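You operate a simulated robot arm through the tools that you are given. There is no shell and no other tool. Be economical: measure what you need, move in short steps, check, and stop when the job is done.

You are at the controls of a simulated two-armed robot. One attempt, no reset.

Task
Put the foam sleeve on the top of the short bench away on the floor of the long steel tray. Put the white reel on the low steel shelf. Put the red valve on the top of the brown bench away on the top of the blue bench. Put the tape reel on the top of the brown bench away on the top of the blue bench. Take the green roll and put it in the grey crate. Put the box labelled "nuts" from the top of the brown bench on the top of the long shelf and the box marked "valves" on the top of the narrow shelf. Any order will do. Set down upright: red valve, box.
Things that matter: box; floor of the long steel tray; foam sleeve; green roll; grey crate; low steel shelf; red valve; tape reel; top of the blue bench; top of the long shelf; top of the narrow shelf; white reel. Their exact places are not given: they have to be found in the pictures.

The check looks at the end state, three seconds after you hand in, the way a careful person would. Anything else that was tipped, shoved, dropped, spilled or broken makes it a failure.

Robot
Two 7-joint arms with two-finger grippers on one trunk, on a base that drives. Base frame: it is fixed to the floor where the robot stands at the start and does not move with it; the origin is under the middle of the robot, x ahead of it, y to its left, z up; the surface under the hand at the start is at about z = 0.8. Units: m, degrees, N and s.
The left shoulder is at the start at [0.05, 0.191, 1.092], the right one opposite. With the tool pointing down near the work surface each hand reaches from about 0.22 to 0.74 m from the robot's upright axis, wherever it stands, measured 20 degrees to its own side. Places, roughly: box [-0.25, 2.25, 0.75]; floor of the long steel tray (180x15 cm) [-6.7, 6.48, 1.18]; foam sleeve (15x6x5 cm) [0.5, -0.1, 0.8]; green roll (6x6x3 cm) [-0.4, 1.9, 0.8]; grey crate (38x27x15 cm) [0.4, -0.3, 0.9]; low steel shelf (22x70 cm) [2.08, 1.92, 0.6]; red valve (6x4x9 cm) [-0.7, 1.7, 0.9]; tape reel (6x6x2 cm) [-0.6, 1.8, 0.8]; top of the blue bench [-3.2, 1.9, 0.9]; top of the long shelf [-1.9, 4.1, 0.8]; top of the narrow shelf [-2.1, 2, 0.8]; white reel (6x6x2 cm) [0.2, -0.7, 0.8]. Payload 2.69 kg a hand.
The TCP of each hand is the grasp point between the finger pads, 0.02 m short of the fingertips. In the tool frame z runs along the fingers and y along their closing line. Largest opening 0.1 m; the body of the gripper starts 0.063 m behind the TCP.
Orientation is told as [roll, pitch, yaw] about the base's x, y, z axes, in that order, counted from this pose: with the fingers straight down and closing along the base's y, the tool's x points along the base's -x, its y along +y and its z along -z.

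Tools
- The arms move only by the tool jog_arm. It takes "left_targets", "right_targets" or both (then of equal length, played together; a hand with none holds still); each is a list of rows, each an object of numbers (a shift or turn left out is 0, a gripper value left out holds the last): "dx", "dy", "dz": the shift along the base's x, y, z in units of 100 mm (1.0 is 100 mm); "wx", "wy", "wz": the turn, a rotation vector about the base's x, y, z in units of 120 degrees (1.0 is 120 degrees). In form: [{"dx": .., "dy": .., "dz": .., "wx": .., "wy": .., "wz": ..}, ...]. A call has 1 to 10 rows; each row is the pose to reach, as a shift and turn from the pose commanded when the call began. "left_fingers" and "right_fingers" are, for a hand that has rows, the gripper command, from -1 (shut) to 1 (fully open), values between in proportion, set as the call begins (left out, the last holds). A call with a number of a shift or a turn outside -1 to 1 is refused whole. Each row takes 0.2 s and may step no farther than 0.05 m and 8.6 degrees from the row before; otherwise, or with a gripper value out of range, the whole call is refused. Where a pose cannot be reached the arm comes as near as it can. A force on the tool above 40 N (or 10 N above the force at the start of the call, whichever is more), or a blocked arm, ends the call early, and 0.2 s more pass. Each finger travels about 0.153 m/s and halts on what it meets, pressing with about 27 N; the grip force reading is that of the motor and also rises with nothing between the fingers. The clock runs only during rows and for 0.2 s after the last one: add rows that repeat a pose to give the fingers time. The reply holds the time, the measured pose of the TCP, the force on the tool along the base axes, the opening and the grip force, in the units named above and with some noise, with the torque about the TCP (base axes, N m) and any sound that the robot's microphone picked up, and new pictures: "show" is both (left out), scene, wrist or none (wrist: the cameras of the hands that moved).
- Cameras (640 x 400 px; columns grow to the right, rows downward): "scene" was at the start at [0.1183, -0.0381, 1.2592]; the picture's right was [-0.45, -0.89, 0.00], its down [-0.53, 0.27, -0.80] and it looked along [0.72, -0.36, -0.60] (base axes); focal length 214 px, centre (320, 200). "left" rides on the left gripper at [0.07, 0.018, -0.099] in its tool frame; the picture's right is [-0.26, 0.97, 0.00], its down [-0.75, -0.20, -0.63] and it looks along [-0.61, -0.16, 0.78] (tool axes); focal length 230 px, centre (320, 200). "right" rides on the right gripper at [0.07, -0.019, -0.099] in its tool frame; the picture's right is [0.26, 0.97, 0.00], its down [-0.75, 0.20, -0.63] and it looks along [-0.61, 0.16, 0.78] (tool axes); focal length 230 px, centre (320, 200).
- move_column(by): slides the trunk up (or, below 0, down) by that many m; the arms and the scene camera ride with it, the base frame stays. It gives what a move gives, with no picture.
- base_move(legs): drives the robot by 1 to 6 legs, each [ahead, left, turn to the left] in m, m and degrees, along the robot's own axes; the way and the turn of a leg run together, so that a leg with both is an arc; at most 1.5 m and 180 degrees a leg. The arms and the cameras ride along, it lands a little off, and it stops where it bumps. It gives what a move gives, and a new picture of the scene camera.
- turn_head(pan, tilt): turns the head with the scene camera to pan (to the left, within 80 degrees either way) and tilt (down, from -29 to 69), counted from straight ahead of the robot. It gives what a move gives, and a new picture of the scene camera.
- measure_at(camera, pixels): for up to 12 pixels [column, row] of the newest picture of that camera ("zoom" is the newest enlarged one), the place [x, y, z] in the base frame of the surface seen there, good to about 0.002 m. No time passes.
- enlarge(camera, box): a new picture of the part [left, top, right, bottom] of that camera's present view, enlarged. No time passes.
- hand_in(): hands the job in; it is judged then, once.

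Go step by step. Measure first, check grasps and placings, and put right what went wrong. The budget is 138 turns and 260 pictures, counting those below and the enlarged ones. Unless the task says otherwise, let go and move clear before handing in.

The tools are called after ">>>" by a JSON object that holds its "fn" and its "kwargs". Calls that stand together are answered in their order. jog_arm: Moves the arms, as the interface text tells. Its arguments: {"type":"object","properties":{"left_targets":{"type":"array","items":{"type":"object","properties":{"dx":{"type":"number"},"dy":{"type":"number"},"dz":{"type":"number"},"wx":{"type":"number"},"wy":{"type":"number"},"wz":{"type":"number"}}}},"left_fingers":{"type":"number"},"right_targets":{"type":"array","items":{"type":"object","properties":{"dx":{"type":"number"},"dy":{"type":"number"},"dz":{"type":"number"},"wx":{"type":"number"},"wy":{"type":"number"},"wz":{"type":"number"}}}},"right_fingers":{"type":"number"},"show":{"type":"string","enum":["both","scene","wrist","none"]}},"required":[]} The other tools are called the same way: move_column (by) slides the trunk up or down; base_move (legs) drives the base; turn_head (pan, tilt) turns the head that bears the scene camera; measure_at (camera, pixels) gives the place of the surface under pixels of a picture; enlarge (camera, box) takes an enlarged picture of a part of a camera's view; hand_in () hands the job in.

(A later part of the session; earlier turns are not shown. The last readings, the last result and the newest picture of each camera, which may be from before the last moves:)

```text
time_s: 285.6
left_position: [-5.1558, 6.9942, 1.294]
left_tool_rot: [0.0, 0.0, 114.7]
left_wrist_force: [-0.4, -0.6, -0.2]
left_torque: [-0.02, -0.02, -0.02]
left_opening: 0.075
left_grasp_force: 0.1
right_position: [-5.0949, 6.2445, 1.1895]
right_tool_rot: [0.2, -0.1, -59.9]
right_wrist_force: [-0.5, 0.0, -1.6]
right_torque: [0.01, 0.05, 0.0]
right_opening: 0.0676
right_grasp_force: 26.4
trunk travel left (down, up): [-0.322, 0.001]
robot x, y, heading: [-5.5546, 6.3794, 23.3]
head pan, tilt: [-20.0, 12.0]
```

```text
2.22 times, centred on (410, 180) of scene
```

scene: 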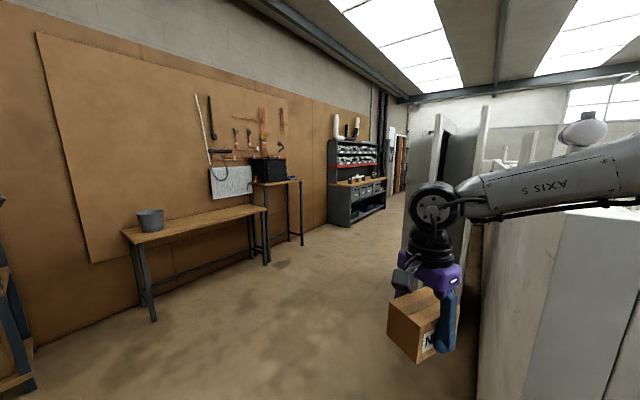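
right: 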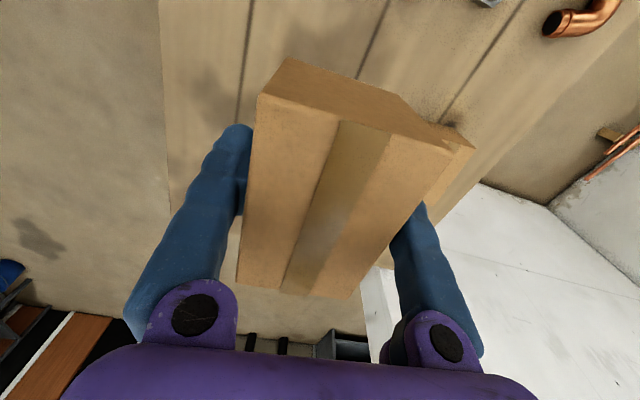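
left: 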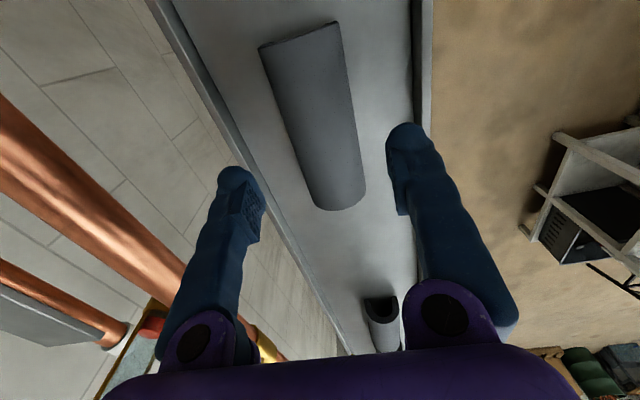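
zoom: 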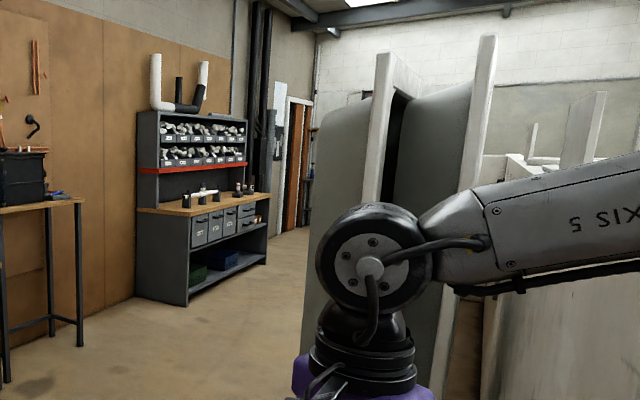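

The corridor is about 1.6 m wide. I'll advance into it, turn along it, and drive to beside the long shelf.

>>> {"fn": "base_move", "kwargs": {"legs": [[1.1, -0.3, 0], [0, 0, -56.8], [0.9, 0.6, 0], [1.3, 0, 0]]}}

>>> {"fn": "turn_head", "kwargs": {"pan": -35, "tilt": 20}}

```text
time_s: 305.3
left_position: [-1.5256, 5.9236, 1.2949]
left_tool_rot: [-0.1, 0.1, 60.3]
left_wrist_force: [-0.8, 0.6, 0.1]
left_torque: [0.01, -0.01, -0.01]
left_opening: 0.075
left_grasp_force: 0.1
right_position: [-2.0999, 5.4374, 1.1899]
right_tool_rot: [0.1, 0.0, -114.3]
right_wrist_force: [-0.7, 0.5, -2.8]
right_torque: [-0.01, 0.0, 0.02]
right_opening: 0.0675
right_grasp_force: 26.7
trunk travel left (down, up): [-0.322, 0.001]
robot x, y, heading: [-2.2583, 5.8876, -30.9]
head pan, tilt: [-20.0, 12.0]
```

scene: 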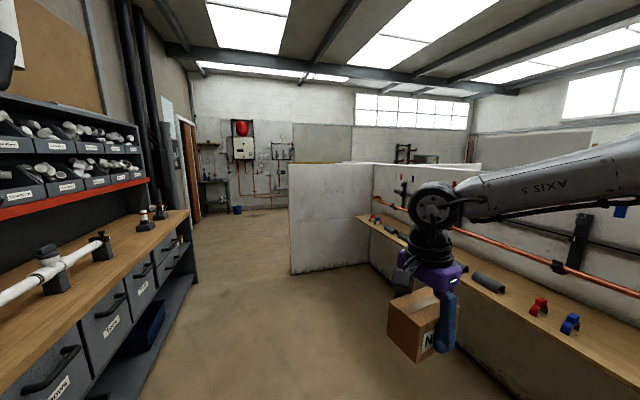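

```text
time_s: 306.1
left_position: [-1.5249, 5.9238, 1.2947]
left_tool_rot: [-0.1, 0.0, 60.3]
left_wrist_force: [-0.6, -0.8, -0.5]
left_torque: [-0.01, 0.01, -0.04]
left_opening: 0.0752
left_grasp_force: 0.0
right_position: [-2.0999, 5.4368, 1.19]
right_tool_rot: [0.1, 0.0, -114.3]
right_wrist_force: [0.2, -0.6, -2.0]
right_torque: [0.04, -0.02, 0.0]
right_opening: 0.0675
right_grasp_force: 27.0
trunk travel left (down, up): [-0.322, 0.001]
robot x, y, heading: [-2.2558, 5.8892, -31.1]
head pan, tilt: [-35.0, 20.0]
```

scene: 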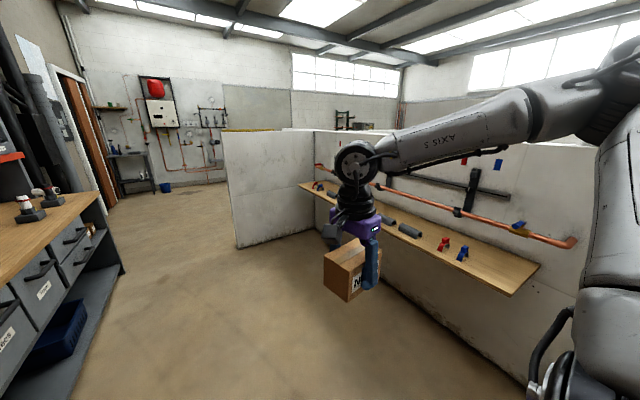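

The long wooden shelf is right there with clips and sleeves. Measure its edges, items and the copper pipe.

>>> {"fn": "measure_at", "kwargs": {"camera": "scene", "pixels": [[515, 293], [537, 264], [500, 262], [470, 250], [480, 275], [445, 242], [462, 252], [410, 231], [400, 235], [460, 213], [540, 243], [300, 185]]}}

>>> {"fn": "enlarge", "kwargs": {"camera": "scene", "box": [370, 170, 590, 310]}}

```text
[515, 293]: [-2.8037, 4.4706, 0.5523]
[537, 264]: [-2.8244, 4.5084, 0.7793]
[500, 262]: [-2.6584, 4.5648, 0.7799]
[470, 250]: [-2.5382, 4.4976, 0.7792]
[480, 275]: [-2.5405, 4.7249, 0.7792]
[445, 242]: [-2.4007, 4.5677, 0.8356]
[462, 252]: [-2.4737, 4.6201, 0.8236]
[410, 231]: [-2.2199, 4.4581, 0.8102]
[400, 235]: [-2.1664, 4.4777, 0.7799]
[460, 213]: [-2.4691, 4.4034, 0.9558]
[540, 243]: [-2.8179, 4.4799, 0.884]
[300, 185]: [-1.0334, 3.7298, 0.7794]
```

```text
2.86 times, centred on (480, 240) of scene
```

zoom: 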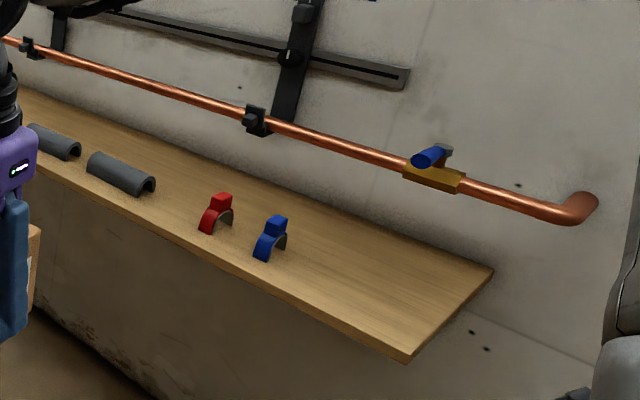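

Free space is at the shelf's near end. Check the valve protrusion and end corner with the zoom.

>>> {"fn": "measure_at", "kwargs": {"camera": "zoom", "pixels": [[425, 158], [440, 175], [560, 210], [350, 150], [405, 350], [480, 270], [330, 290], [410, 290], [275, 225], [262, 258], [285, 250], [365, 225]]}}

```text
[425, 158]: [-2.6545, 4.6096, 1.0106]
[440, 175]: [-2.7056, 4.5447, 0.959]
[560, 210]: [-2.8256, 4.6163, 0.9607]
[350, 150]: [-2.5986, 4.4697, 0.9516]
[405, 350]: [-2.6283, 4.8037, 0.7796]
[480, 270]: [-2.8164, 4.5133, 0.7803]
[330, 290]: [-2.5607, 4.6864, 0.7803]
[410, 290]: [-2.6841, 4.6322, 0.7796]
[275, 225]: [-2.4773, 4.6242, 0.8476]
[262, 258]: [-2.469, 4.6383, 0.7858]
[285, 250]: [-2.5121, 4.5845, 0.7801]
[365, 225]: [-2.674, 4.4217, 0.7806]
```

Target [-2.591,4.683], robot heading −130°. Retract the left hand, turn and move in front of the shelf.

>>> {"fn": "jog_arm", "kwargs": {"left_targets": [{"dx": -0.4, "dy": 0.24}, {"dx": -0.8, "dy": 0.48}, {"dx": -1.0, "dy": 0.6}], "show": "none"}}

>>> {"fn": "jog_arm", "kwargs": {"left_targets": [{"dx": -0.4, "dy": 0.1}, {"dx": -0.8, "dy": 0.2}, {"dx": -1.0, "dy": 0.3}], "show": "none"}}

>>> {"fn": "base_move", "kwargs": {"legs": [[0, 0, -99.2], [0.42, 0.86, 0]]}}

>>> {"fn": "turn_head", "kwargs": {"pan": -20, "tilt": 35}}

```text
time_s: 306.9
left_position: [-1.6257, 5.9846, 1.2947]
left_tool_rot: [0.0, 0.2, 60.3]
left_wrist_force: [-0.8, -0.4, 0.1]
left_torque: [-0.04, 0.05, 0.01]
left_opening: 0.0749
left_grasp_force: 0.1
right_position: [-2.1008, 5.4385, 1.1905]
right_tool_rot: [0.2, -0.1, -114.3]
right_wrist_force: [-0.1, -0.3, -1.2]
right_torque: [0.02, 0.01, -0.01]
right_opening: 0.0677
right_grasp_force: 27.2
trunk travel left (down, up): [-0.322, 0.001]
robot x, y, heading: [-2.2571, 5.8901, -31.0]
head pan, tilt: [-35.0, 20.0]
```

```text
time_s: 307.7
left_position: [-1.7255, 6.015, 1.2947]
left_tool_rot: [-0.1, 0.1, 60.3]
left_wrist_force: [-0.8, 0.6, 0.7]
left_torque: [0.01, -0.03, 0.01]
left_opening: 0.075
left_grasp_force: 0.1
right_position: [-2.1015, 5.4379, 1.1909]
right_tool_rot: [0.1, 0.0, -114.3]
right_wrist_force: [-0.5, 0.3, -2.0]
right_torque: [0.03, -0.01, 0.01]
right_opening: 0.0675
right_grasp_force: 27.2
trunk travel left (down, up): [-0.322, 0.001]
robot x, y, heading: [-2.2623, 5.8882, -31.2]
head pan, tilt: [-35.0, 20.0]
```

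```text
time_s: 319.8
left_position: [-1.8325, 4.4673, 1.2949]
left_tool_rot: [0.0, 0.2, -38.6]
left_wrist_force: [-0.3, -0.1, 0.5]
left_torque: [0.01, 0.04, 0.01]
left_opening: 0.075
left_grasp_force: 0.0
right_position: [-2.3442, 4.926, 1.1901]
right_tool_rot: [0.0, 0.0, 146.9]
right_wrist_force: [0.5, 0.6, -2.8]
right_torque: [0.0, -0.01, -0.02]
right_opening: 0.0677
right_grasp_force: 26.6
trunk travel left (down, up): [-0.322, 0.001]
robot x, y, heading: [-1.8732, 5.0086, -130.2]
head pan, tilt: [-35.0, 20.0]
```

scene: 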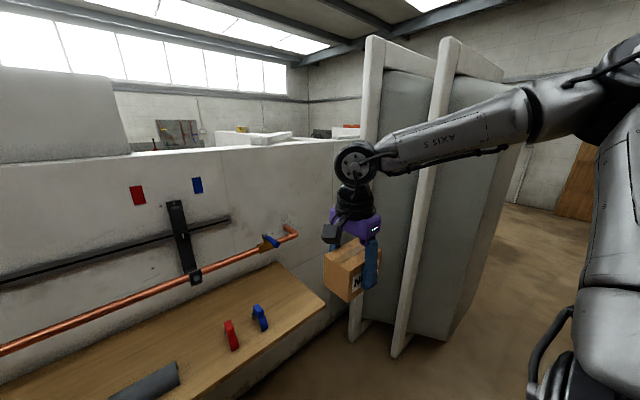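

```text
time_s: 320.5
left_position: [-1.8336, 4.4675, 1.2952]
left_tool_rot: [0.0, 0.1, -38.6]
left_wrist_force: [1.1, 0.2, -0.1]
left_torque: [0.02, 0.02, -0.02]
left_opening: 0.0749
left_grasp_force: 0.0
right_position: [-2.3454, 4.9254, 1.1902]
right_tool_rot: [0.1, 0.1, 147.0]
right_wrist_force: [0.5, 0.3, -2.1]
right_torque: [0.0, -0.01, 0.01]
right_opening: 0.0678
right_grasp_force: 26.9
trunk travel left (down, up): [-0.322, 0.001]
robot x, y, heading: [-1.8751, 5.0114, -130.1]
head pan, tilt: [-20.0, 35.0]
```

scene: 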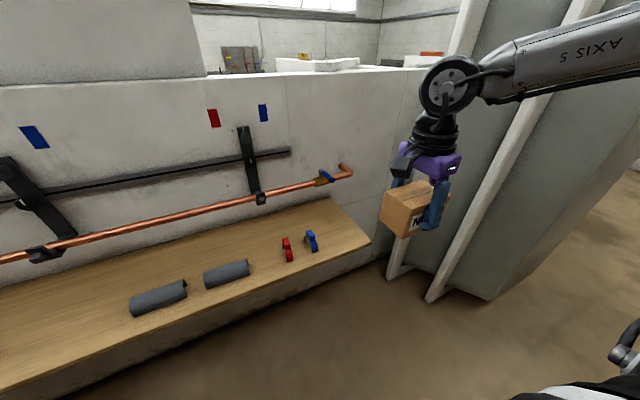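

Now close in: base forward 0.17, trunk down 0.2, then arm forward to the target column.

>>> {"fn": "base_move", "kwargs": {"legs": [[0.17, -0.02, 0]]}}

>>> {"fn": "move_column", "kwargs": {"by": -0.2}}

>>> {"fn": "jog_arm", "kwargs": {"right_targets": [{"dx": -0.3, "dy": -0.25}, {"dx": -0.6, "dy": -0.5}, {"dx": -0.9, "dy": -0.75}], "show": "scene"}}

```text
time_s: 322.0
left_position: [-1.9586, 4.3493, 1.294]
left_tool_rot: [0.0, 0.1, -38.5]
left_wrist_force: [0.1, -0.1, -0.9]
left_torque: [0.05, 0.02, 0.0]
left_opening: 0.0752
left_grasp_force: 0.0
right_position: [-2.4694, 4.8098, 1.1893]
right_tool_rot: [0.0, 0.0, 146.8]
right_wrist_force: [0.0, -0.2, -2.0]
right_torque: [0.0, -0.01, -0.01]
right_opening: 0.0676
right_grasp_force: 27.0
trunk travel left (down, up): [-0.322, 0.001]
robot x, y, heading: [-1.9968, 4.8954, -130.2]
head pan, tilt: [-20.0, 35.0]
```

scene: 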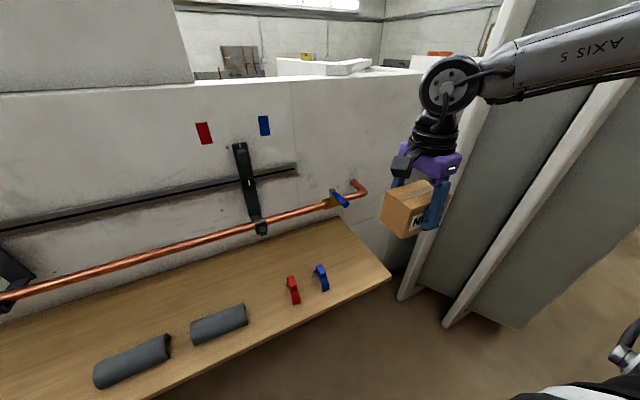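

```text
time_s: 324.2
left_position: [-1.9579, 4.3499, 1.0954]
left_tool_rot: [0.0, 0.2, -38.6]
left_wrist_force: [-0.7, 0.0, 0.2]
left_torque: [0.0, 0.01, 0.03]
left_opening: 0.0746
left_grasp_force: 0.0
right_position: [-2.4689, 4.8095, 0.9901]
right_tool_rot: [0.1, 0.0, 146.8]
right_wrist_force: [-0.3, -0.9, -2.9]
right_torque: [-0.01, -0.03, -0.01]
right_opening: 0.0676
right_grasp_force: 27.3
trunk travel left (down, up): [-0.122, 0.201]
robot x, y, heading: [-1.9999, 4.8933, -130.1]
head pan, tilt: [-20.0, 35.0]
```

```text
time_s: 325.0
left_position: [-1.958, 4.3495, 1.0953]
left_tool_rot: [0.0, 0.2, -38.7]
left_wrist_force: [0.9, 0.3, 0.9]
left_torque: [0.02, -0.06, -0.01]
left_opening: 0.0751
left_grasp_force: 0.0
right_position: [-2.5584, 4.7341, 0.9896]
right_tool_rot: [0.0, 0.0, 146.8]
right_wrist_force: [-0.3, 0.0, -2.6]
right_torque: [-0.02, -0.06, -0.01]
right_opening: 0.0677
right_grasp_force: 27.0
trunk travel left (down, up): [-0.122, 0.201]
robot x, y, heading: [-1.9964, 4.8952, -130.0]
head pan, tilt: [-20.0, 35.0]
```

scene: 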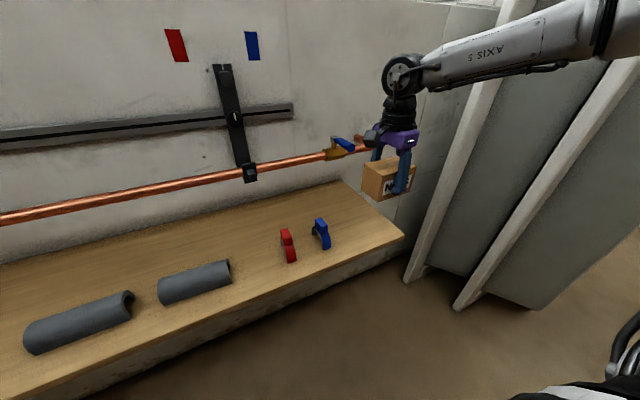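

Remaining 6 cm inward, then descend to TCP 0.819 in two stages.

>>> {"fn": "jog_arm", "kwargs": {"right_targets": [{"dx": -0.3, "dy": -0.5}, {"dx": -0.3, "dy": -0.5, "dz": -0.45}, {"dx": -0.3, "dy": -0.5, "dz": -0.9}], "show": "both"}}

```text
refused: row 1 steps farther than a row can; nothing moved
```

>>> {"fn": "jog_arm", "kwargs": {"right_targets": [{"dx": -0.2, "dy": -0.3}, {"dx": -0.3, "dy": -0.5}, {"dx": -0.3, "dy": -0.5, "dz": -0.45}, {"dx": -0.3, "dy": -0.5, "dz": -0.9}], "show": "both"}}

```text
time_s: 326.0
left_position: [-1.9584, 4.3499, 1.0956]
left_tool_rot: [0.0, -0.1, -38.6]
left_wrist_force: [-0.7, -0.1, 0.4]
left_torque: [-0.01, 0.01, 0.0]
left_opening: 0.0752
left_grasp_force: 0.0
right_position: [-2.5892, 4.6854, 0.8996]
right_tool_rot: [0.0, -0.1, 146.9]
right_wrist_force: [-0.4, 0.8, -1.7]
right_torque: [-0.04, 0.0, 0.0]
right_opening: 0.0676
right_grasp_force: 26.8
trunk travel left (down, up): [-0.122, 0.201]
robot x, y, heading: [-1.9965, 4.8937, -130.2]
head pan, tilt: [-20.0, 35.0]
```

scene: 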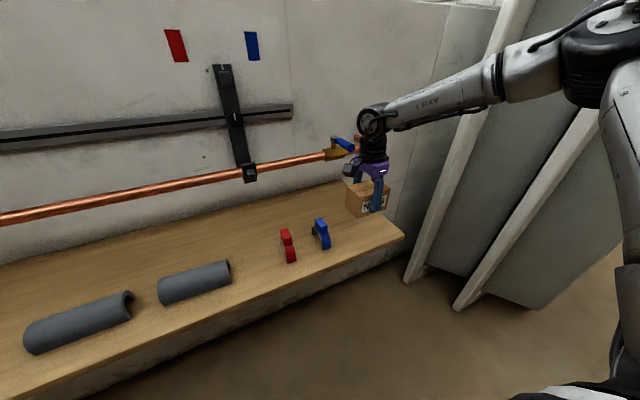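
right: 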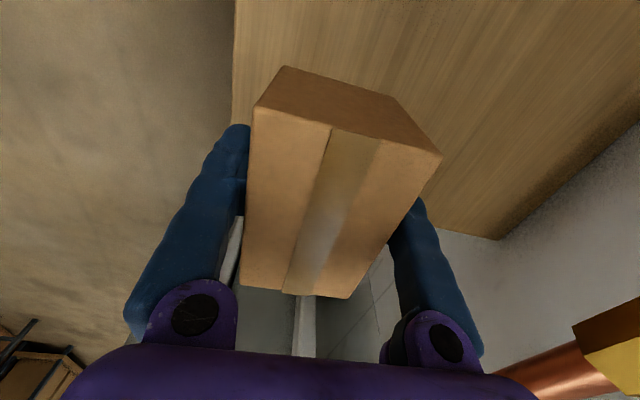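

The shelf end is close on the far side, so shift 1.5 cm toward the shelf's middle, then lower to 0.819.

>>> {"fn": "jog_arm", "kwargs": {"right_targets": [{"dx": 0.125, "dy": -0.08}, {"dx": 0.125, "dy": -0.08, "dz": -0.4}, {"dx": 0.125, "dy": -0.08, "dz": -0.76}, {"dx": 0.125, "dy": -0.08, "dz": -0.79}, {"dx": 0.125, "dy": -0.08, "dz": -0.79}], "show": "both"}}

```text
time_s: 327.2
left_position: [-1.9587, 4.3493, 1.0952]
left_tool_rot: [-0.1, 0.1, -38.6]
left_wrist_force: [0.1, 0.5, 0.4]
left_torque: [-0.01, 0.01, -0.03]
left_opening: 0.0751
left_grasp_force: 0.1
right_position: [-2.577, 4.6772, 0.8218]
right_tool_rot: [0.2, -0.1, 146.8]
right_wrist_force: [-0.2, 0.5, -2.0]
right_torque: [0.0, 0.02, -0.01]
right_opening: 0.0675
right_grasp_force: 26.7
trunk travel left (down, up): [-0.122, 0.201]
robot x, y, heading: [-2.0, 4.8948, -130.0]
head pan, tilt: [-20.0, 35.0]
```

scene: 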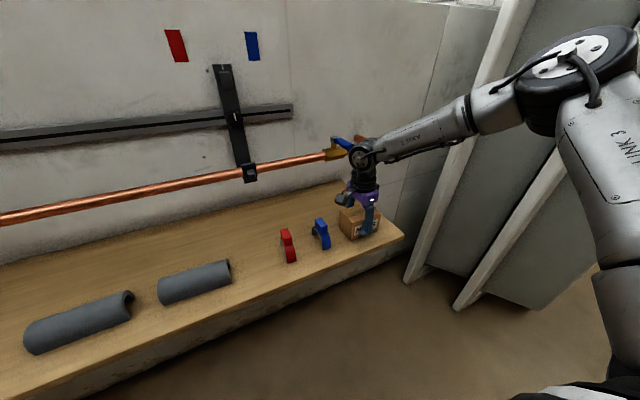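
right: 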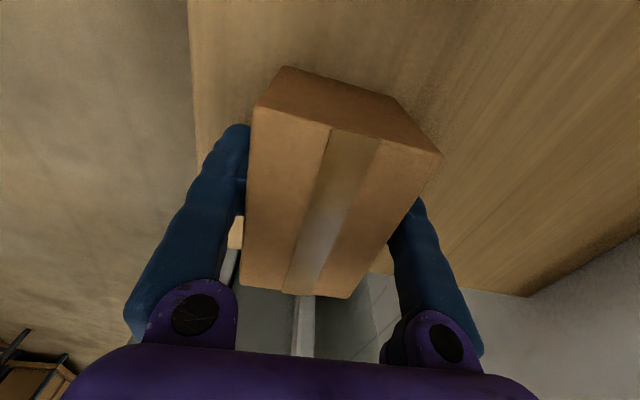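

Verify the box's extents over the shelf before release.

>>> {"fn": "measure_at", "kwargs": {"camera": "right", "pixels": [[248, 280], [345, 292], [258, 115], [432, 158], [215, 200], [238, 228], [480, 250], [520, 285]]}}

>>> {"fn": "jog_arm", "kwargs": {"right_targets": [{"dz": -0.03}, {"dz": -0.05}, {"dz": -0.05}], "show": "none"}}

```text
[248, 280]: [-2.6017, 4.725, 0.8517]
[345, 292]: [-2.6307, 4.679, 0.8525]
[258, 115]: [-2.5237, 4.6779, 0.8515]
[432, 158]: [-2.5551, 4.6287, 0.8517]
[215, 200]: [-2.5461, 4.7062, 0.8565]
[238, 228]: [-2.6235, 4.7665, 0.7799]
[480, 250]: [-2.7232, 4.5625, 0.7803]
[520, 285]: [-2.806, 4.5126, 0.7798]
```

```text
time_s: 328.0
left_position: [-1.9564, 4.3496, 1.0968]
left_tool_rot: [-0.2, 0.2, -38.5]
left_wrist_force: [0.5, 0.7, -0.3]
left_torque: [-0.01, 0.01, -0.01]
left_opening: 0.0748
left_grasp_force: 0.0
right_position: [-2.5761, 4.6763, 0.8202]
right_tool_rot: [0.4, -0.1, 146.7]
right_wrist_force: [-1.8, 4.1, 21.1]
right_torque: [0.58, 0.1, -0.03]
right_opening: 0.0676
right_grasp_force: 27.5
trunk travel left (down, up): [-0.122, 0.201]
robot x, y, heading: [-1.9966, 4.8943, -130.1]
head pan, tilt: [-20.0, 35.0]
```

The box touches the shelf (21 N). Ease 2 mm and release, then rise.

>>> {"fn": "jog_arm", "kwargs": {"right_targets": [{"dz": 0.03}, {"dz": 0.03}], "show": "none"}}

>>> {"fn": "jog_arm", "kwargs": {"right_targets": [{}, {}, {}], "right_fingers": 0.8, "show": "none"}}

>>> {"fn": "jog_arm", "kwargs": {"right_targets": [{"dz": 0.4}, {"dz": 0.8}, {"dz": 1.0}], "show": "both"}}

```text
time_s: 328.6
left_position: [-1.9572, 4.3495, 1.0962]
left_tool_rot: [0.0, 0.1, -38.6]
left_wrist_force: [-0.1, -0.1, -0.1]
left_torque: [-0.04, -0.01, -0.03]
left_opening: 0.0751
left_grasp_force: 0.0
right_position: [-2.5756, 4.6765, 0.8192]
right_tool_rot: [0.2, 0.0, 146.8]
right_wrist_force: [-3.5, -0.7, 8.8]
right_torque: [-0.2, 0.51, -0.01]
right_opening: 0.0677
right_grasp_force: 27.2
trunk travel left (down, up): [-0.122, 0.201]
robot x, y, heading: [-1.9969, 4.8955, -129.8]
head pan, tilt: [-20.0, 35.0]
```

```text
time_s: 329.4
left_position: [-1.9577, 4.3498, 1.0949]
left_tool_rot: [-0.1, 0.0, -38.6]
left_wrist_force: [0.6, 0.4, -0.3]
left_torque: [-0.01, -0.02, 0.03]
left_opening: 0.0751
left_grasp_force: 0.1
right_position: [-2.5777, 4.6773, 0.819]
right_tool_rot: [0.0, 0.0, 146.9]
right_wrist_force: [-0.1, -0.4, 0.6]
right_torque: [0.03, -0.03, 0.04]
right_opening: 0.0901
right_grasp_force: 0.1
trunk travel left (down, up): [-0.122, 0.201]
robot x, y, heading: [-1.9986, 4.8973, -130.2]
head pan, tilt: [-20.0, 35.0]
```

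```text
time_s: 330.2
left_position: [-1.9576, 4.3504, 1.096]
left_tool_rot: [-0.1, 0.1, -38.6]
left_wrist_force: [-0.7, -0.2, -0.2]
left_torque: [0.03, -0.01, 0.01]
left_opening: 0.0748
left_grasp_force: 0.0
right_position: [-2.5754, 4.6761, 0.9193]
right_tool_rot: [0.2, 0.0, 146.8]
right_wrist_force: [0.0, 0.0, -0.6]
right_torque: [0.01, 0.01, 0.0]
right_opening: 0.0902
right_grasp_force: 0.0
trunk travel left (down, up): [-0.122, 0.201]
robot x, y, heading: [-1.995, 4.8919, -130.0]
head pan, tilt: [-20.0, 35.0]
```

scene: 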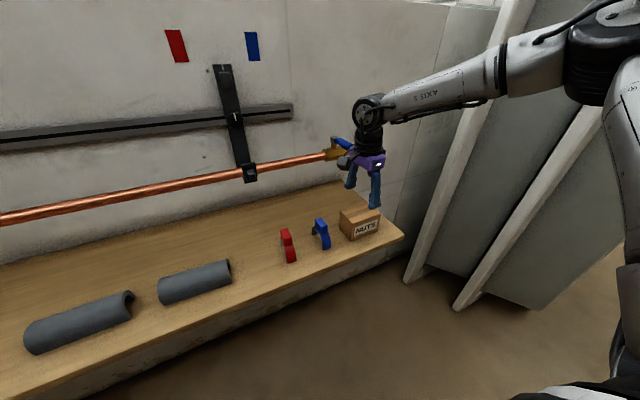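
right: 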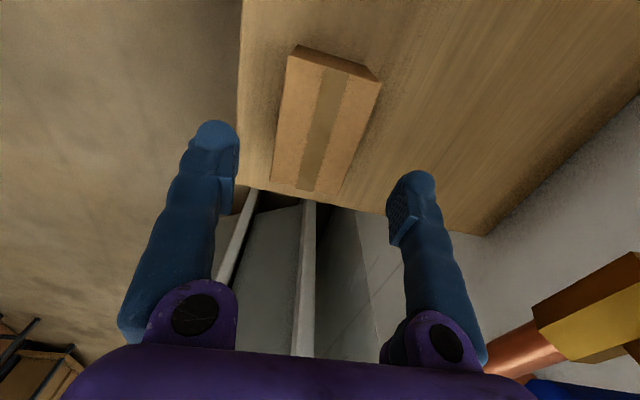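

NUTS box sits upright on the long shelf. Back off, return both wrists to neutral, and drive back along the corridor toward the brown bench.

>>> {"fn": "base_move", "kwargs": {"legs": [[-0.6, 0, 0]]}}

>>> {"fn": "jog_arm", "kwargs": {"left_targets": [{"wz": -0.07}, {"wz": -0.14}, {"wz": -0.21}, {"wz": -0.28}, {"wz": -0.35}, {"wz": -0.42}, {"wz": -0.49}, {"wz": -0.56}, {"wz": -0.63}, {"wz": -0.7}], "right_targets": [{"wz": 0.07}, {"wz": 0.14}, {"wz": 0.21}, {"wz": 0.28}, {"wz": 0.35}, {"wz": 0.42}, {"wz": 0.49}, {"wz": 0.56}, {"wz": 0.63}, {"wz": 0.69}], "left_fingers": 1, "right_fingers": 1, "show": "none"}}

>>> {"fn": "move_column", "kwargs": {"by": 0.15}}

>>> {"fn": "base_move", "kwargs": {"legs": [[0, 0, -83.5], [-1.4, 0, 0], [-1.4, 0, 0], [-1.3, 0, 0]]}}

>>> {"fn": "turn_head", "kwargs": {"pan": 30, "tilt": 20}}

```text
time_s: 333.6
left_position: [-1.5703, 4.8096, 1.0954]
left_tool_rot: [-0.1, 0.1, -38.2]
left_wrist_force: [-0.3, 0.3, -0.3]
left_torque: [-0.01, -0.03, -0.01]
left_opening: 0.0747
left_grasp_force: 0.0
right_position: [-2.1909, 5.1325, 0.9192]
right_tool_rot: [0.2, 0.0, 147.2]
right_wrist_force: [0.8, 0.4, -0.3]
right_torque: [0.0, 0.0, 0.01]
right_opening: 0.0898
right_grasp_force: 0.0
trunk travel left (down, up): [-0.122, 0.201]
robot x, y, heading: [-1.6129, 5.3557, -129.6]
head pan, tilt: [-20.0, 35.0]
```

scene: 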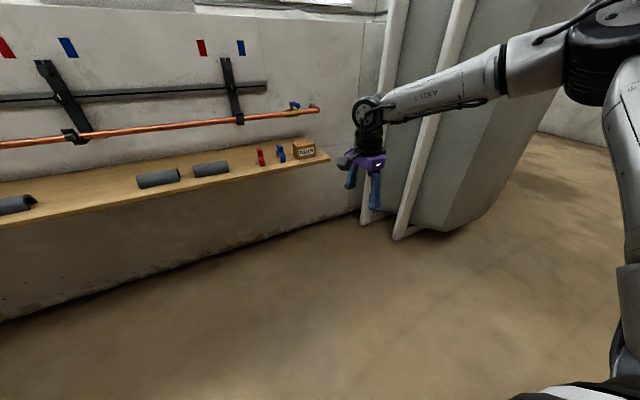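

```text
time_s: 335.8
left_position: [-1.5699, 4.8103, 1.0951]
left_tool_rot: [-0.2, 0.1, -122.4]
left_wrist_force: [0.2, 0.3, 0.3]
left_torque: [0.03, 0.01, -0.01]
left_opening: 0.0998
left_grasp_force: 0.1
right_position: [-2.1905, 5.134, 0.9196]
right_tool_rot: [0.1, -0.1, -129.8]
right_wrist_force: [0.2, 0.5, 1.0]
right_torque: [0.03, 0.01, -0.03]
right_opening: 0.0998
right_grasp_force: 0.0
trunk travel left (down, up): [-0.122, 0.201]
robot x, y, heading: [-1.614, 5.3547, -129.8]
head pan, tilt: [-20.0, 35.0]
```

```text
time_s: 337.5
left_position: [-1.5704, 4.8106, 1.2452]
left_tool_rot: [-0.1, 0.1, -122.2]
left_wrist_force: [-0.4, -0.1, -0.9]
left_torque: [0.0, 0.0, 0.01]
left_opening: 0.1002
left_grasp_force: 0.1
right_position: [-2.1921, 5.1312, 1.0693]
right_tool_rot: [0.0, 0.0, -130.0]
right_wrist_force: [0.8, 0.6, 0.6]
right_torque: [0.01, -0.02, 0.01]
right_opening: 0.1
right_grasp_force: 0.0
trunk travel left (down, up): [-0.272, 0.051]
robot x, y, heading: [-1.6152, 5.3592, -129.7]
head pan, tilt: [-20.0, 35.0]
```

```text
time_s: 351.1
left_position: [-0.5794, 4.4092, 1.2376]
left_tool_rot: [0.6, 1.2, 137.0]
left_wrist_force: [-0.8, -0.5, 0.4]
left_torque: [-0.02, 0.01, -0.02]
left_opening: 0.1
left_grasp_force: 0.0
right_position: [-0.1506, 4.9576, 1.0578]
right_tool_rot: [0.2, 1.0, 129.7]
right_wrist_force: [0.8, -0.7, -0.2]
right_torque: [-0.02, 0.04, -0.01]
right_opening: 0.1002
right_grasp_force: 0.1
trunk travel left (down, up): [-0.272, 0.051]
robot x, y, heading: [-0.0266, 4.3347, 129.9]
head pan, tilt: [-20.0, 35.0]
stopped in leg 3: the robot was blocked; the commanded pose is now the measured one
```

scene: 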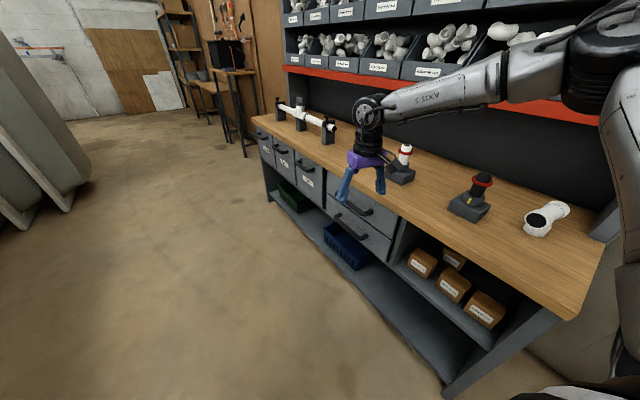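

```text
time_s: 352.3
left_position: [-0.5807, 4.4086, 1.2378]
left_tool_rot: [0.6, 1.2, 137.3]
left_wrist_force: [-0.4, 0.1, -0.4]
left_torque: [0.04, 0.0, -0.01]
left_opening: 0.0998
left_grasp_force: 0.0
right_position: [-0.1536, 4.9577, 1.0558]
right_tool_rot: [0.3, 1.2, 129.9]
right_wrist_force: [-1.1, 0.8, -0.4]
right_torque: [-0.03, -0.03, -0.01]
right_opening: 0.1001
right_grasp_force: 0.2
trunk travel left (down, up): [-0.272, 0.051]
robot x, y, heading: [-0.0279, 4.3349, 130.1]
head pan, tilt: [30.0, 20.0]
```

scene: 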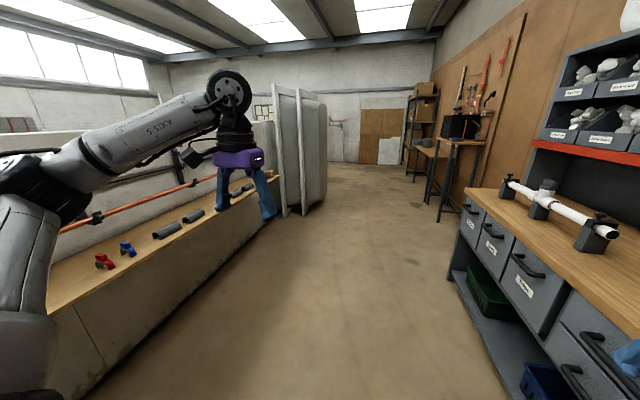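

The base was blocked at [-0.03,4.33] and twisted to 130°. Look left/back for what it touched.

>>> {"fn": "turn_head", "kwargs": {"pan": 80, "tilt": 40}}

>>> {"fn": "turn_head", "kwargs": {"pan": -80, "tilt": 35}}

```text
time_s: 353.5
left_position: [-0.5805, 4.4082, 1.2365]
left_tool_rot: [0.7, 1.3, 137.3]
left_wrist_force: [0.3, 0.7, -0.1]
left_torque: [-0.03, 0.04, -0.04]
left_opening: 0.0999
left_grasp_force: 0.1
right_position: [-0.1544, 4.9571, 1.0563]
right_tool_rot: [0.3, 1.1, 129.9]
right_wrist_force: [0.9, -0.5, 0.2]
right_torque: [0.0, 0.02, 0.01]
right_opening: 0.1
right_grasp_force: 0.0
trunk travel left (down, up): [-0.272, 0.051]
robot x, y, heading: [-0.0253, 4.3334, 130.3]
head pan, tilt: [80.0, 40.0]
```

scene: 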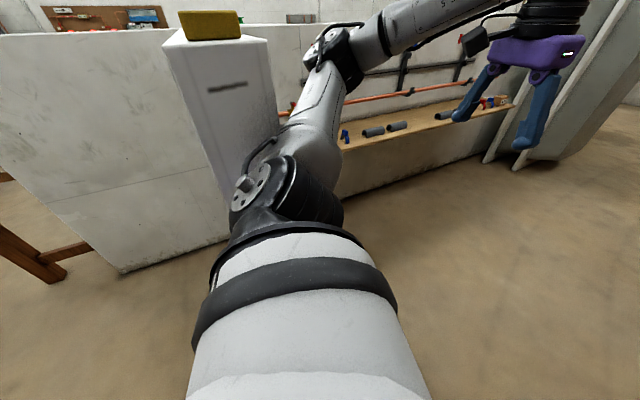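

```text
time_s: 355.9
left_position: [-0.5814, 4.4072, 1.2381]
left_tool_rot: [0.6, 1.4, 137.2]
left_wrist_force: [0.2, 0.0, 0.5]
left_torque: [0.04, -0.02, 0.01]
left_opening: 0.1003
left_grasp_force: 0.2
right_position: [-0.1546, 4.9572, 1.0561]
right_tool_rot: [0.3, 1.1, 129.9]
right_wrist_force: [0.6, -0.1, 0.0]
right_torque: [0.01, 0.05, 0.02]
right_opening: 0.1
right_grasp_force: 0.0
trunk travel left (down, up): [-0.272, 0.051]
robot x, y, heading: [-0.0247, 4.3354, 130.1]
head pan, tilt: [-80.0, 35.0]
```

scene: 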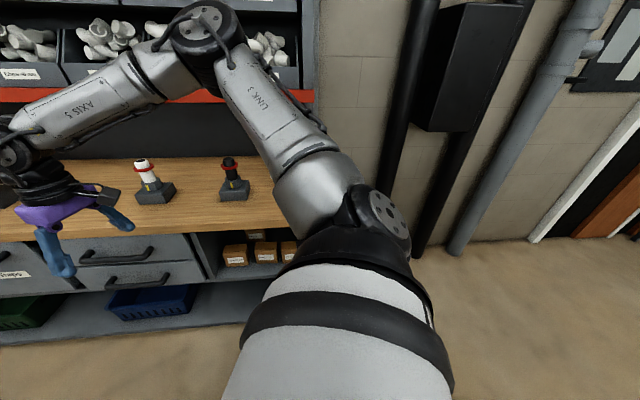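

The left elbow brushed the partition end. Move right (away) 0.22 m, straighten the heading, and check.

>>> {"fn": "base_move", "kwargs": {"legs": [[0.08, -0.22, 0], [0, 0, 16]]}}

>>> {"fn": "turn_head", "kwargs": {"pan": 80, "tilt": 30}}

```text
time_s: 359.4
left_position: [-0.4487, 4.4506, 1.2469]
left_tool_rot: [0.9, 0.3, 153.4]
left_wrist_force: [0.2, -0.1, 0.1]
left_torque: [-0.01, -0.01, -0.03]
left_opening: 0.1001
left_grasp_force: 0.2
right_position: [-0.1922, 5.0983, 1.0638]
right_tool_rot: [0.7, 0.2, 146.0]
right_wrist_force: [0.3, -0.7, 1.5]
right_torque: [0.03, -0.01, -0.03]
right_opening: 0.1
right_grasp_force: 0.1
trunk travel left (down, up): [-0.272, 0.051]
robot x, y, heading: [0.0886, 4.538, 146.4]
head pan, tilt: [-80.0, 35.0]
```

scene: 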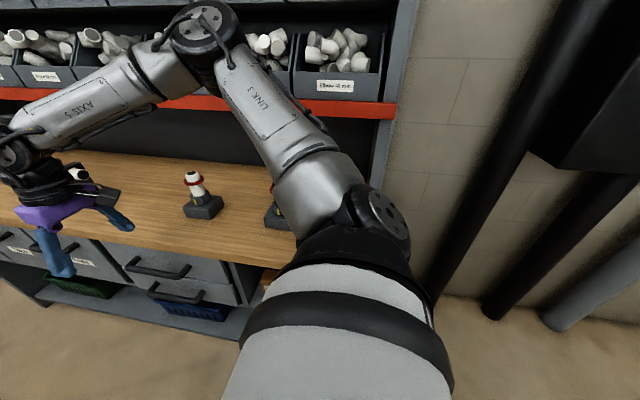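

```text
time_s: 361.9
left_position: [-0.4475, 4.452, 1.2469]
left_tool_rot: [0.9, 0.4, 153.4]
left_wrist_force: [0.5, 0.0, 0.1]
left_torque: [-0.02, -0.01, 0.02]
left_opening: 0.0998
left_grasp_force: 0.3
right_position: [-0.1928, 5.0973, 1.0646]
right_tool_rot: [0.6, 0.3, 146.0]
right_wrist_force: [-1.0, 0.6, 0.3]
right_torque: [-0.01, 0.0, 0.01]
right_opening: 0.0999
right_grasp_force: 0.1
trunk travel left (down, up): [-0.272, 0.051]
robot x, y, heading: [0.0863, 4.5399, 146.5]
head pan, tilt: [80.0, 30.0]
```

scene: 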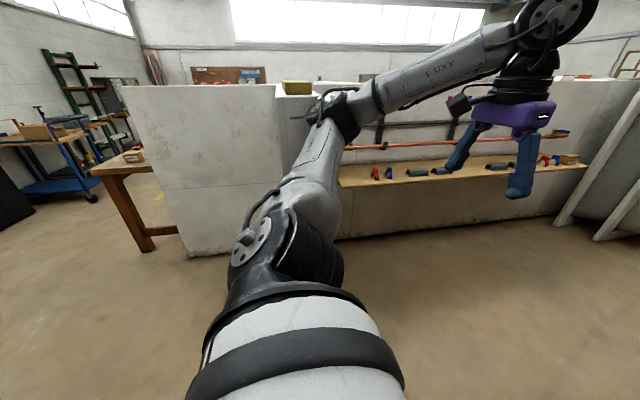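

I see the brown bench's end box with a label at (133,157). Zoom in.

>>> {"fn": "enlarge", "kwargs": {"camera": "scene", "box": [100, 135, 180, 185]}}

>>> {"fn": "measure_at", "kwargs": {"camera": "scene", "pixels": [[130, 90], [187, 250], [275, 90], [178, 245], [350, 235], [133, 157], [40, 190], [150, 245]]}}

```text
8.00 times, centred on (140, 160) of scene
```

zoom: 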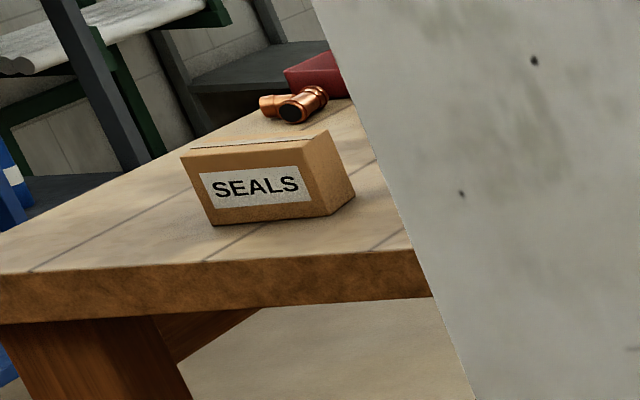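

```text
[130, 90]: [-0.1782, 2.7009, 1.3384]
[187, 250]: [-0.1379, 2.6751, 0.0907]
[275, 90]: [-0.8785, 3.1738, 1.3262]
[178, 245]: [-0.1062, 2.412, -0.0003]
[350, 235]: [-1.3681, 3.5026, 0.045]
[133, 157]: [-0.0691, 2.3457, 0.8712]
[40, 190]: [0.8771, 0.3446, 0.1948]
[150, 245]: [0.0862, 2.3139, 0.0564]
```

It's the SEALS box; so the VALVES box must be the one behind. I'll turn around to drive forward with sight of the floor.

>>> {"fn": "base_move", "kwargs": {"legs": [[0, 0, 178]]}}

>>> {"fn": "turn_head", "kwargs": {"pan": 0, "tilt": 45}}

```text
time_s: 363.0
left_position: [-0.4411, 4.4433, 1.2486]
left_tool_rot: [1.5, 0.2, 154.3]
left_wrist_force: [0.1, -0.1, 0.2]
left_torque: [-0.04, 0.01, 0.0]
left_opening: 0.0999
left_grasp_force: 0.0
right_position: [-0.2064, 5.0916, 1.0663]
right_tool_rot: [0.7, 0.1, 147.7]
right_wrist_force: [0.0, -0.1, 0.3]
right_torque: [0.01, 0.0, 0.01]
right_opening: 0.1001
right_grasp_force: 0.0
trunk travel left (down, up): [-0.272, 0.051]
robot x, y, heading: [0.0891, 4.5429, 147.7]
head pan, tilt: [80.0, 30.0]
stopped in leg 1: the robot was blocked; the commanded pose is now the measured one
```

scene: 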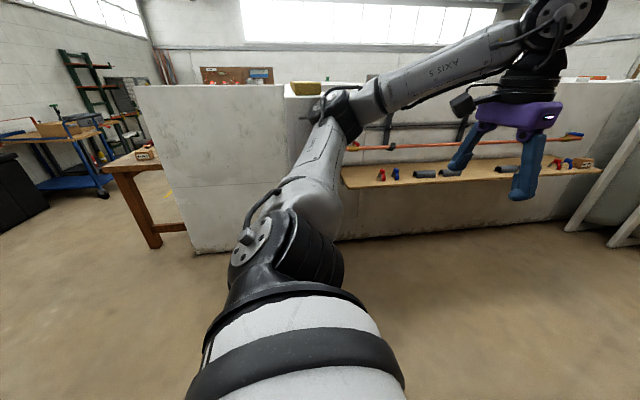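

```text
time_s: 364.5
left_position: [-0.4412, 4.4421, 1.2482]
left_tool_rot: [1.5, 0.3, 154.6]
left_wrist_force: [0.3, 0.4, 0.1]
left_torque: [0.04, -0.03, -0.02]
left_opening: 0.0998
left_grasp_force: 0.1
right_position: [-0.2094, 5.0916, 1.0627]
right_tool_rot: [0.8, 0.2, 147.9]
right_wrist_force: [0.2, 0.0, 0.5]
right_torque: [0.0, 0.0, 0.0]
right_opening: 0.0998
right_grasp_force: 0.0
trunk travel left (down, up): [-0.272, 0.051]
robot x, y, heading: [0.09, 4.5373, 148.3]
head pan, tilt: [0.0, 45.0]
```

scene: 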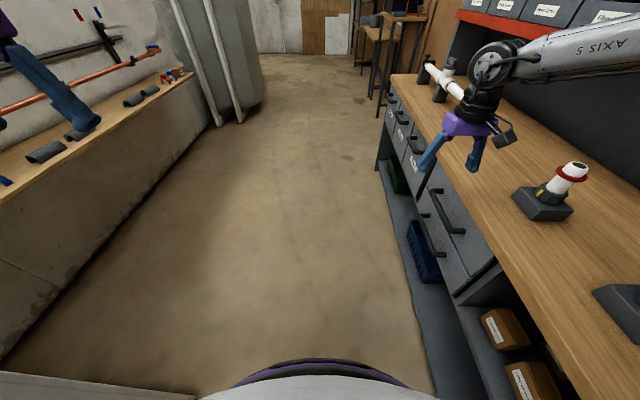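

There's a pale slab edge at lower left (100,388), probably what the base is pressing against. Measure it and look down more.

>>> {"fn": "measure_at", "kwargs": {"camera": "scene", "pixels": [[60, 385], [150, 392], [190, 397], [10, 372], [300, 395], [430, 330], [465, 395], [500, 215]]}}

>>> {"fn": "turn_head", "kwargs": {"pan": 45, "tilt": 69}}

>>> {"fn": "turn_head", "kwargs": {"pan": -80, "tilt": 60}}

```text
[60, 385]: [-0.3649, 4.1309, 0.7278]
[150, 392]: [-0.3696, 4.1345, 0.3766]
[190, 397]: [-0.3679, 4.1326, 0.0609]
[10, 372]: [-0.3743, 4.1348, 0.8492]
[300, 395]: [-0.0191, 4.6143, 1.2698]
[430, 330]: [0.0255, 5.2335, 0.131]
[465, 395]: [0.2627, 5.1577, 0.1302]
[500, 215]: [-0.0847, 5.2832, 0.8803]
```

```text
time_s: 365.6
left_position: [-0.4422, 4.4418, 1.2494]
left_tool_rot: [1.5, 0.3, 154.6]
left_wrist_force: [-0.6, 1.0, -0.3]
left_torque: [0.01, -0.02, -0.03]
left_opening: 0.1001
left_grasp_force: 0.0
right_position: [-0.2091, 5.0918, 1.0624]
right_tool_rot: [0.8, 0.3, 148.0]
right_wrist_force: [0.1, 0.0, -0.1]
right_torque: [0.02, 0.01, 0.01]
right_opening: 0.0998
right_grasp_force: 0.0
trunk travel left (down, up): [-0.272, 0.051]
robot x, y, heading: [0.0925, 4.539, 147.9]
head pan, tilt: [45.0, 68.8]
```

scene: 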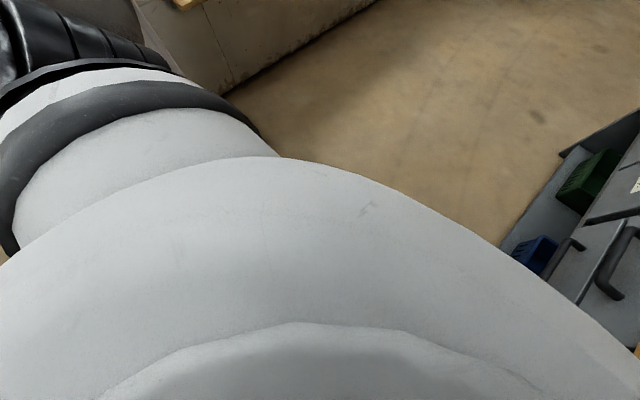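

```text
time_s: 367.7
left_position: [-0.4419, 4.442, 1.2486]
left_tool_rot: [1.5, 0.3, 154.6]
left_wrist_force: [0.1, -0.3, -0.5]
left_torque: [-0.03, -0.04, -0.01]
left_opening: 0.0999
left_grasp_force: 0.0
right_position: [-0.2095, 5.0916, 1.0628]
right_tool_rot: [0.8, 0.2, 147.9]
right_wrist_force: [0.1, -0.5, 0.0]
right_torque: [0.02, -0.01, -0.02]
right_opening: 0.1
right_grasp_force: 0.0
trunk travel left (down, up): [-0.272, 0.051]
robot x, y, heading: [0.0904, 4.5354, 148.4]
head pan, tilt: [-80.0, 60.0]
```

scene: 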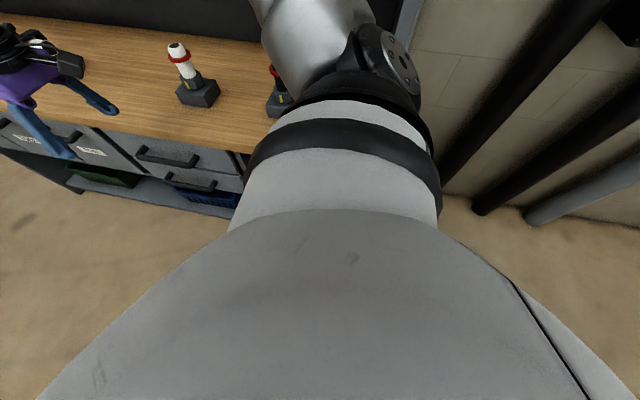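

A partition end at [-0.37,4.13] juts into the corridor and the left elbow is against it. I'll ease forward/right, turn to face the cabinet (heading 56°) and pass the partition sideways.

>>> {"fn": "move_column", "kwargs": {"by": 0.05}}

>>> {"fn": "base_move", "kwargs": {"legs": [[0.12, -0.03, 0], [0, 0, -91.5]]}}

>>> {"fn": "turn_head", "kwargs": {"pan": -60, "tilt": 40}}

```text
time_s: 368.6
left_position: [-0.436, 4.4387, 1.3026]
left_tool_rot: [1.4, -0.1, 154.7]
left_wrist_force: [-0.2, 0.0, -0.3]
left_torque: [0.0, 0.02, 0.0]
left_opening: 0.1
left_grasp_force: 0.1
right_position: [-0.2051, 5.0895, 1.1161]
right_tool_rot: [0.9, -0.2, 148.0]
right_wrist_force: [0.5, 0.8, -0.3]
right_torque: [0.01, -0.01, 0.0]
right_opening: 0.1
right_grasp_force: 0.1
trunk travel left (down, up): [-0.322, 0.001]
robot x, y, heading: [0.0879, 4.5392, 147.8]
head pan, tilt: [-80.0, 60.0]
```

```text
time_s: 373.7
left_position: [-0.0995, 5.1634, 1.2957]
left_tool_rot: [0.7, 0.0, 63.7]
left_wrist_force: [0.2, 0.3, 0.4]
left_torque: [-0.04, 0.0, -0.01]
left_opening: 0.0999
left_grasp_force: 0.1
right_position: [0.5502, 4.9201, 1.1187]
right_tool_rot: [0.1, 0.1, 56.8]
right_wrist_force: [-0.4, -0.5, 0.9]
right_torque: [0.0, -0.01, -0.01]
right_opening: 0.0999
right_grasp_force: 0.0
trunk travel left (down, up): [-0.322, 0.001]
robot x, y, heading: [0.0033, 4.6254, 57.2]
head pan, tilt: [-80.0, 60.0]
```

scene: 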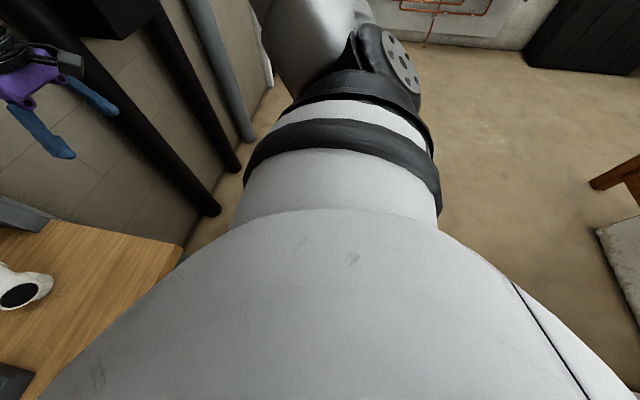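

```text
time_s: 374.5
left_position: [-0.0984, 5.1627, 1.2952]
left_tool_rot: [0.7, 0.1, 63.6]
left_wrist_force: [-0.6, -0.5, 0.1]
left_torque: [0.01, -0.01, 0.03]
left_opening: 0.1
left_grasp_force: 0.1
right_position: [0.5509, 4.9184, 1.1188]
right_tool_rot: [0.0, 0.1, 56.9]
right_wrist_force: [-0.4, 0.2, -0.9]
right_torque: [-0.02, 0.01, 0.0]
right_opening: 0.0999
right_grasp_force: 0.1
trunk travel left (down, up): [-0.322, 0.001]
robot x, y, heading: [0.0059, 4.6301, 56.9]
head pan, tilt: [-60.0, 40.0]
```

scene: 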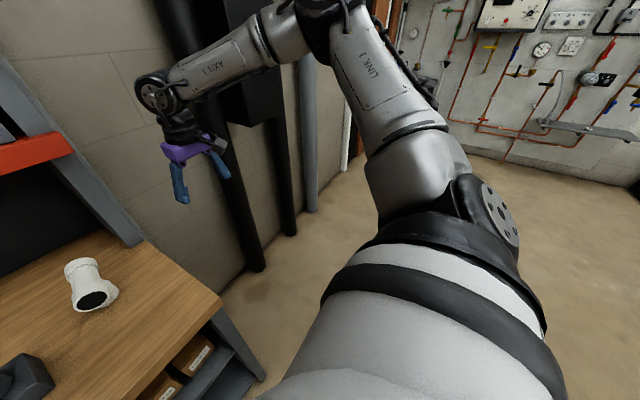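

Clear of the partition. Strafe right past it, then ease back away from the wall pipes.

>>> {"fn": "base_move", "kwargs": {"legs": [[-0.05, -0.7, 0], [-0.5, -0.9, 0]]}}

>>> {"fn": "turn_head", "kwargs": {"pan": 75, "tilt": 30}}

```text
time_s: 388.9
left_position: [0.9452, 3.8343, 1.2952]
left_tool_rot: [0.8, 0.1, 63.6]
left_wrist_force: [-0.2, 0.6, 0.6]
left_torque: [0.01, -0.02, 0.0]
left_opening: 0.0999
left_grasp_force: 0.1
right_position: [1.5931, 3.5901, 1.1194]
right_tool_rot: [0.1, -0.1, 56.9]
right_wrist_force: [-0.1, 0.0, -1.2]
right_torque: [0.01, 0.02, -0.02]
right_opening: 0.0999
right_grasp_force: 0.1
trunk travel left (down, up): [-0.322, 0.001]
robot x, y, heading: [1.0463, 3.2998, 57.1]
head pan, tilt: [-60.0, 40.0]
```

scene: 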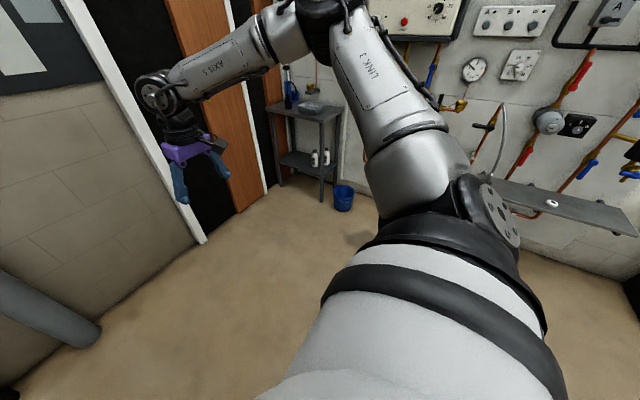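

```text
time_s: 391.1
left_position: [0.9444, 3.8352, 1.2956]
left_tool_rot: [0.7, 0.1, 63.7]
left_wrist_force: [-0.5, -0.8, 0.2]
left_torque: [0.0, -0.04, -0.03]
left_opening: 0.1001
left_grasp_force: 0.0
right_position: [1.5933, 3.5901, 1.1188]
right_tool_rot: [0.1, 0.0, 56.9]
right_wrist_force: [-0.5, 0.2, 0.3]
right_torque: [0.01, 0.02, 0.01]
right_opening: 0.0998
right_grasp_force: 0.1
trunk travel left (down, up): [-0.322, 0.001]
robot x, y, heading: [1.0462, 3.2966, 57.2]
head pan, tilt: [75.0, 30.0]
```

scene: 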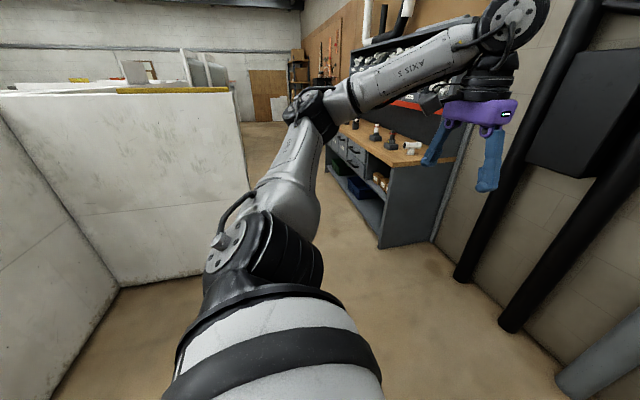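

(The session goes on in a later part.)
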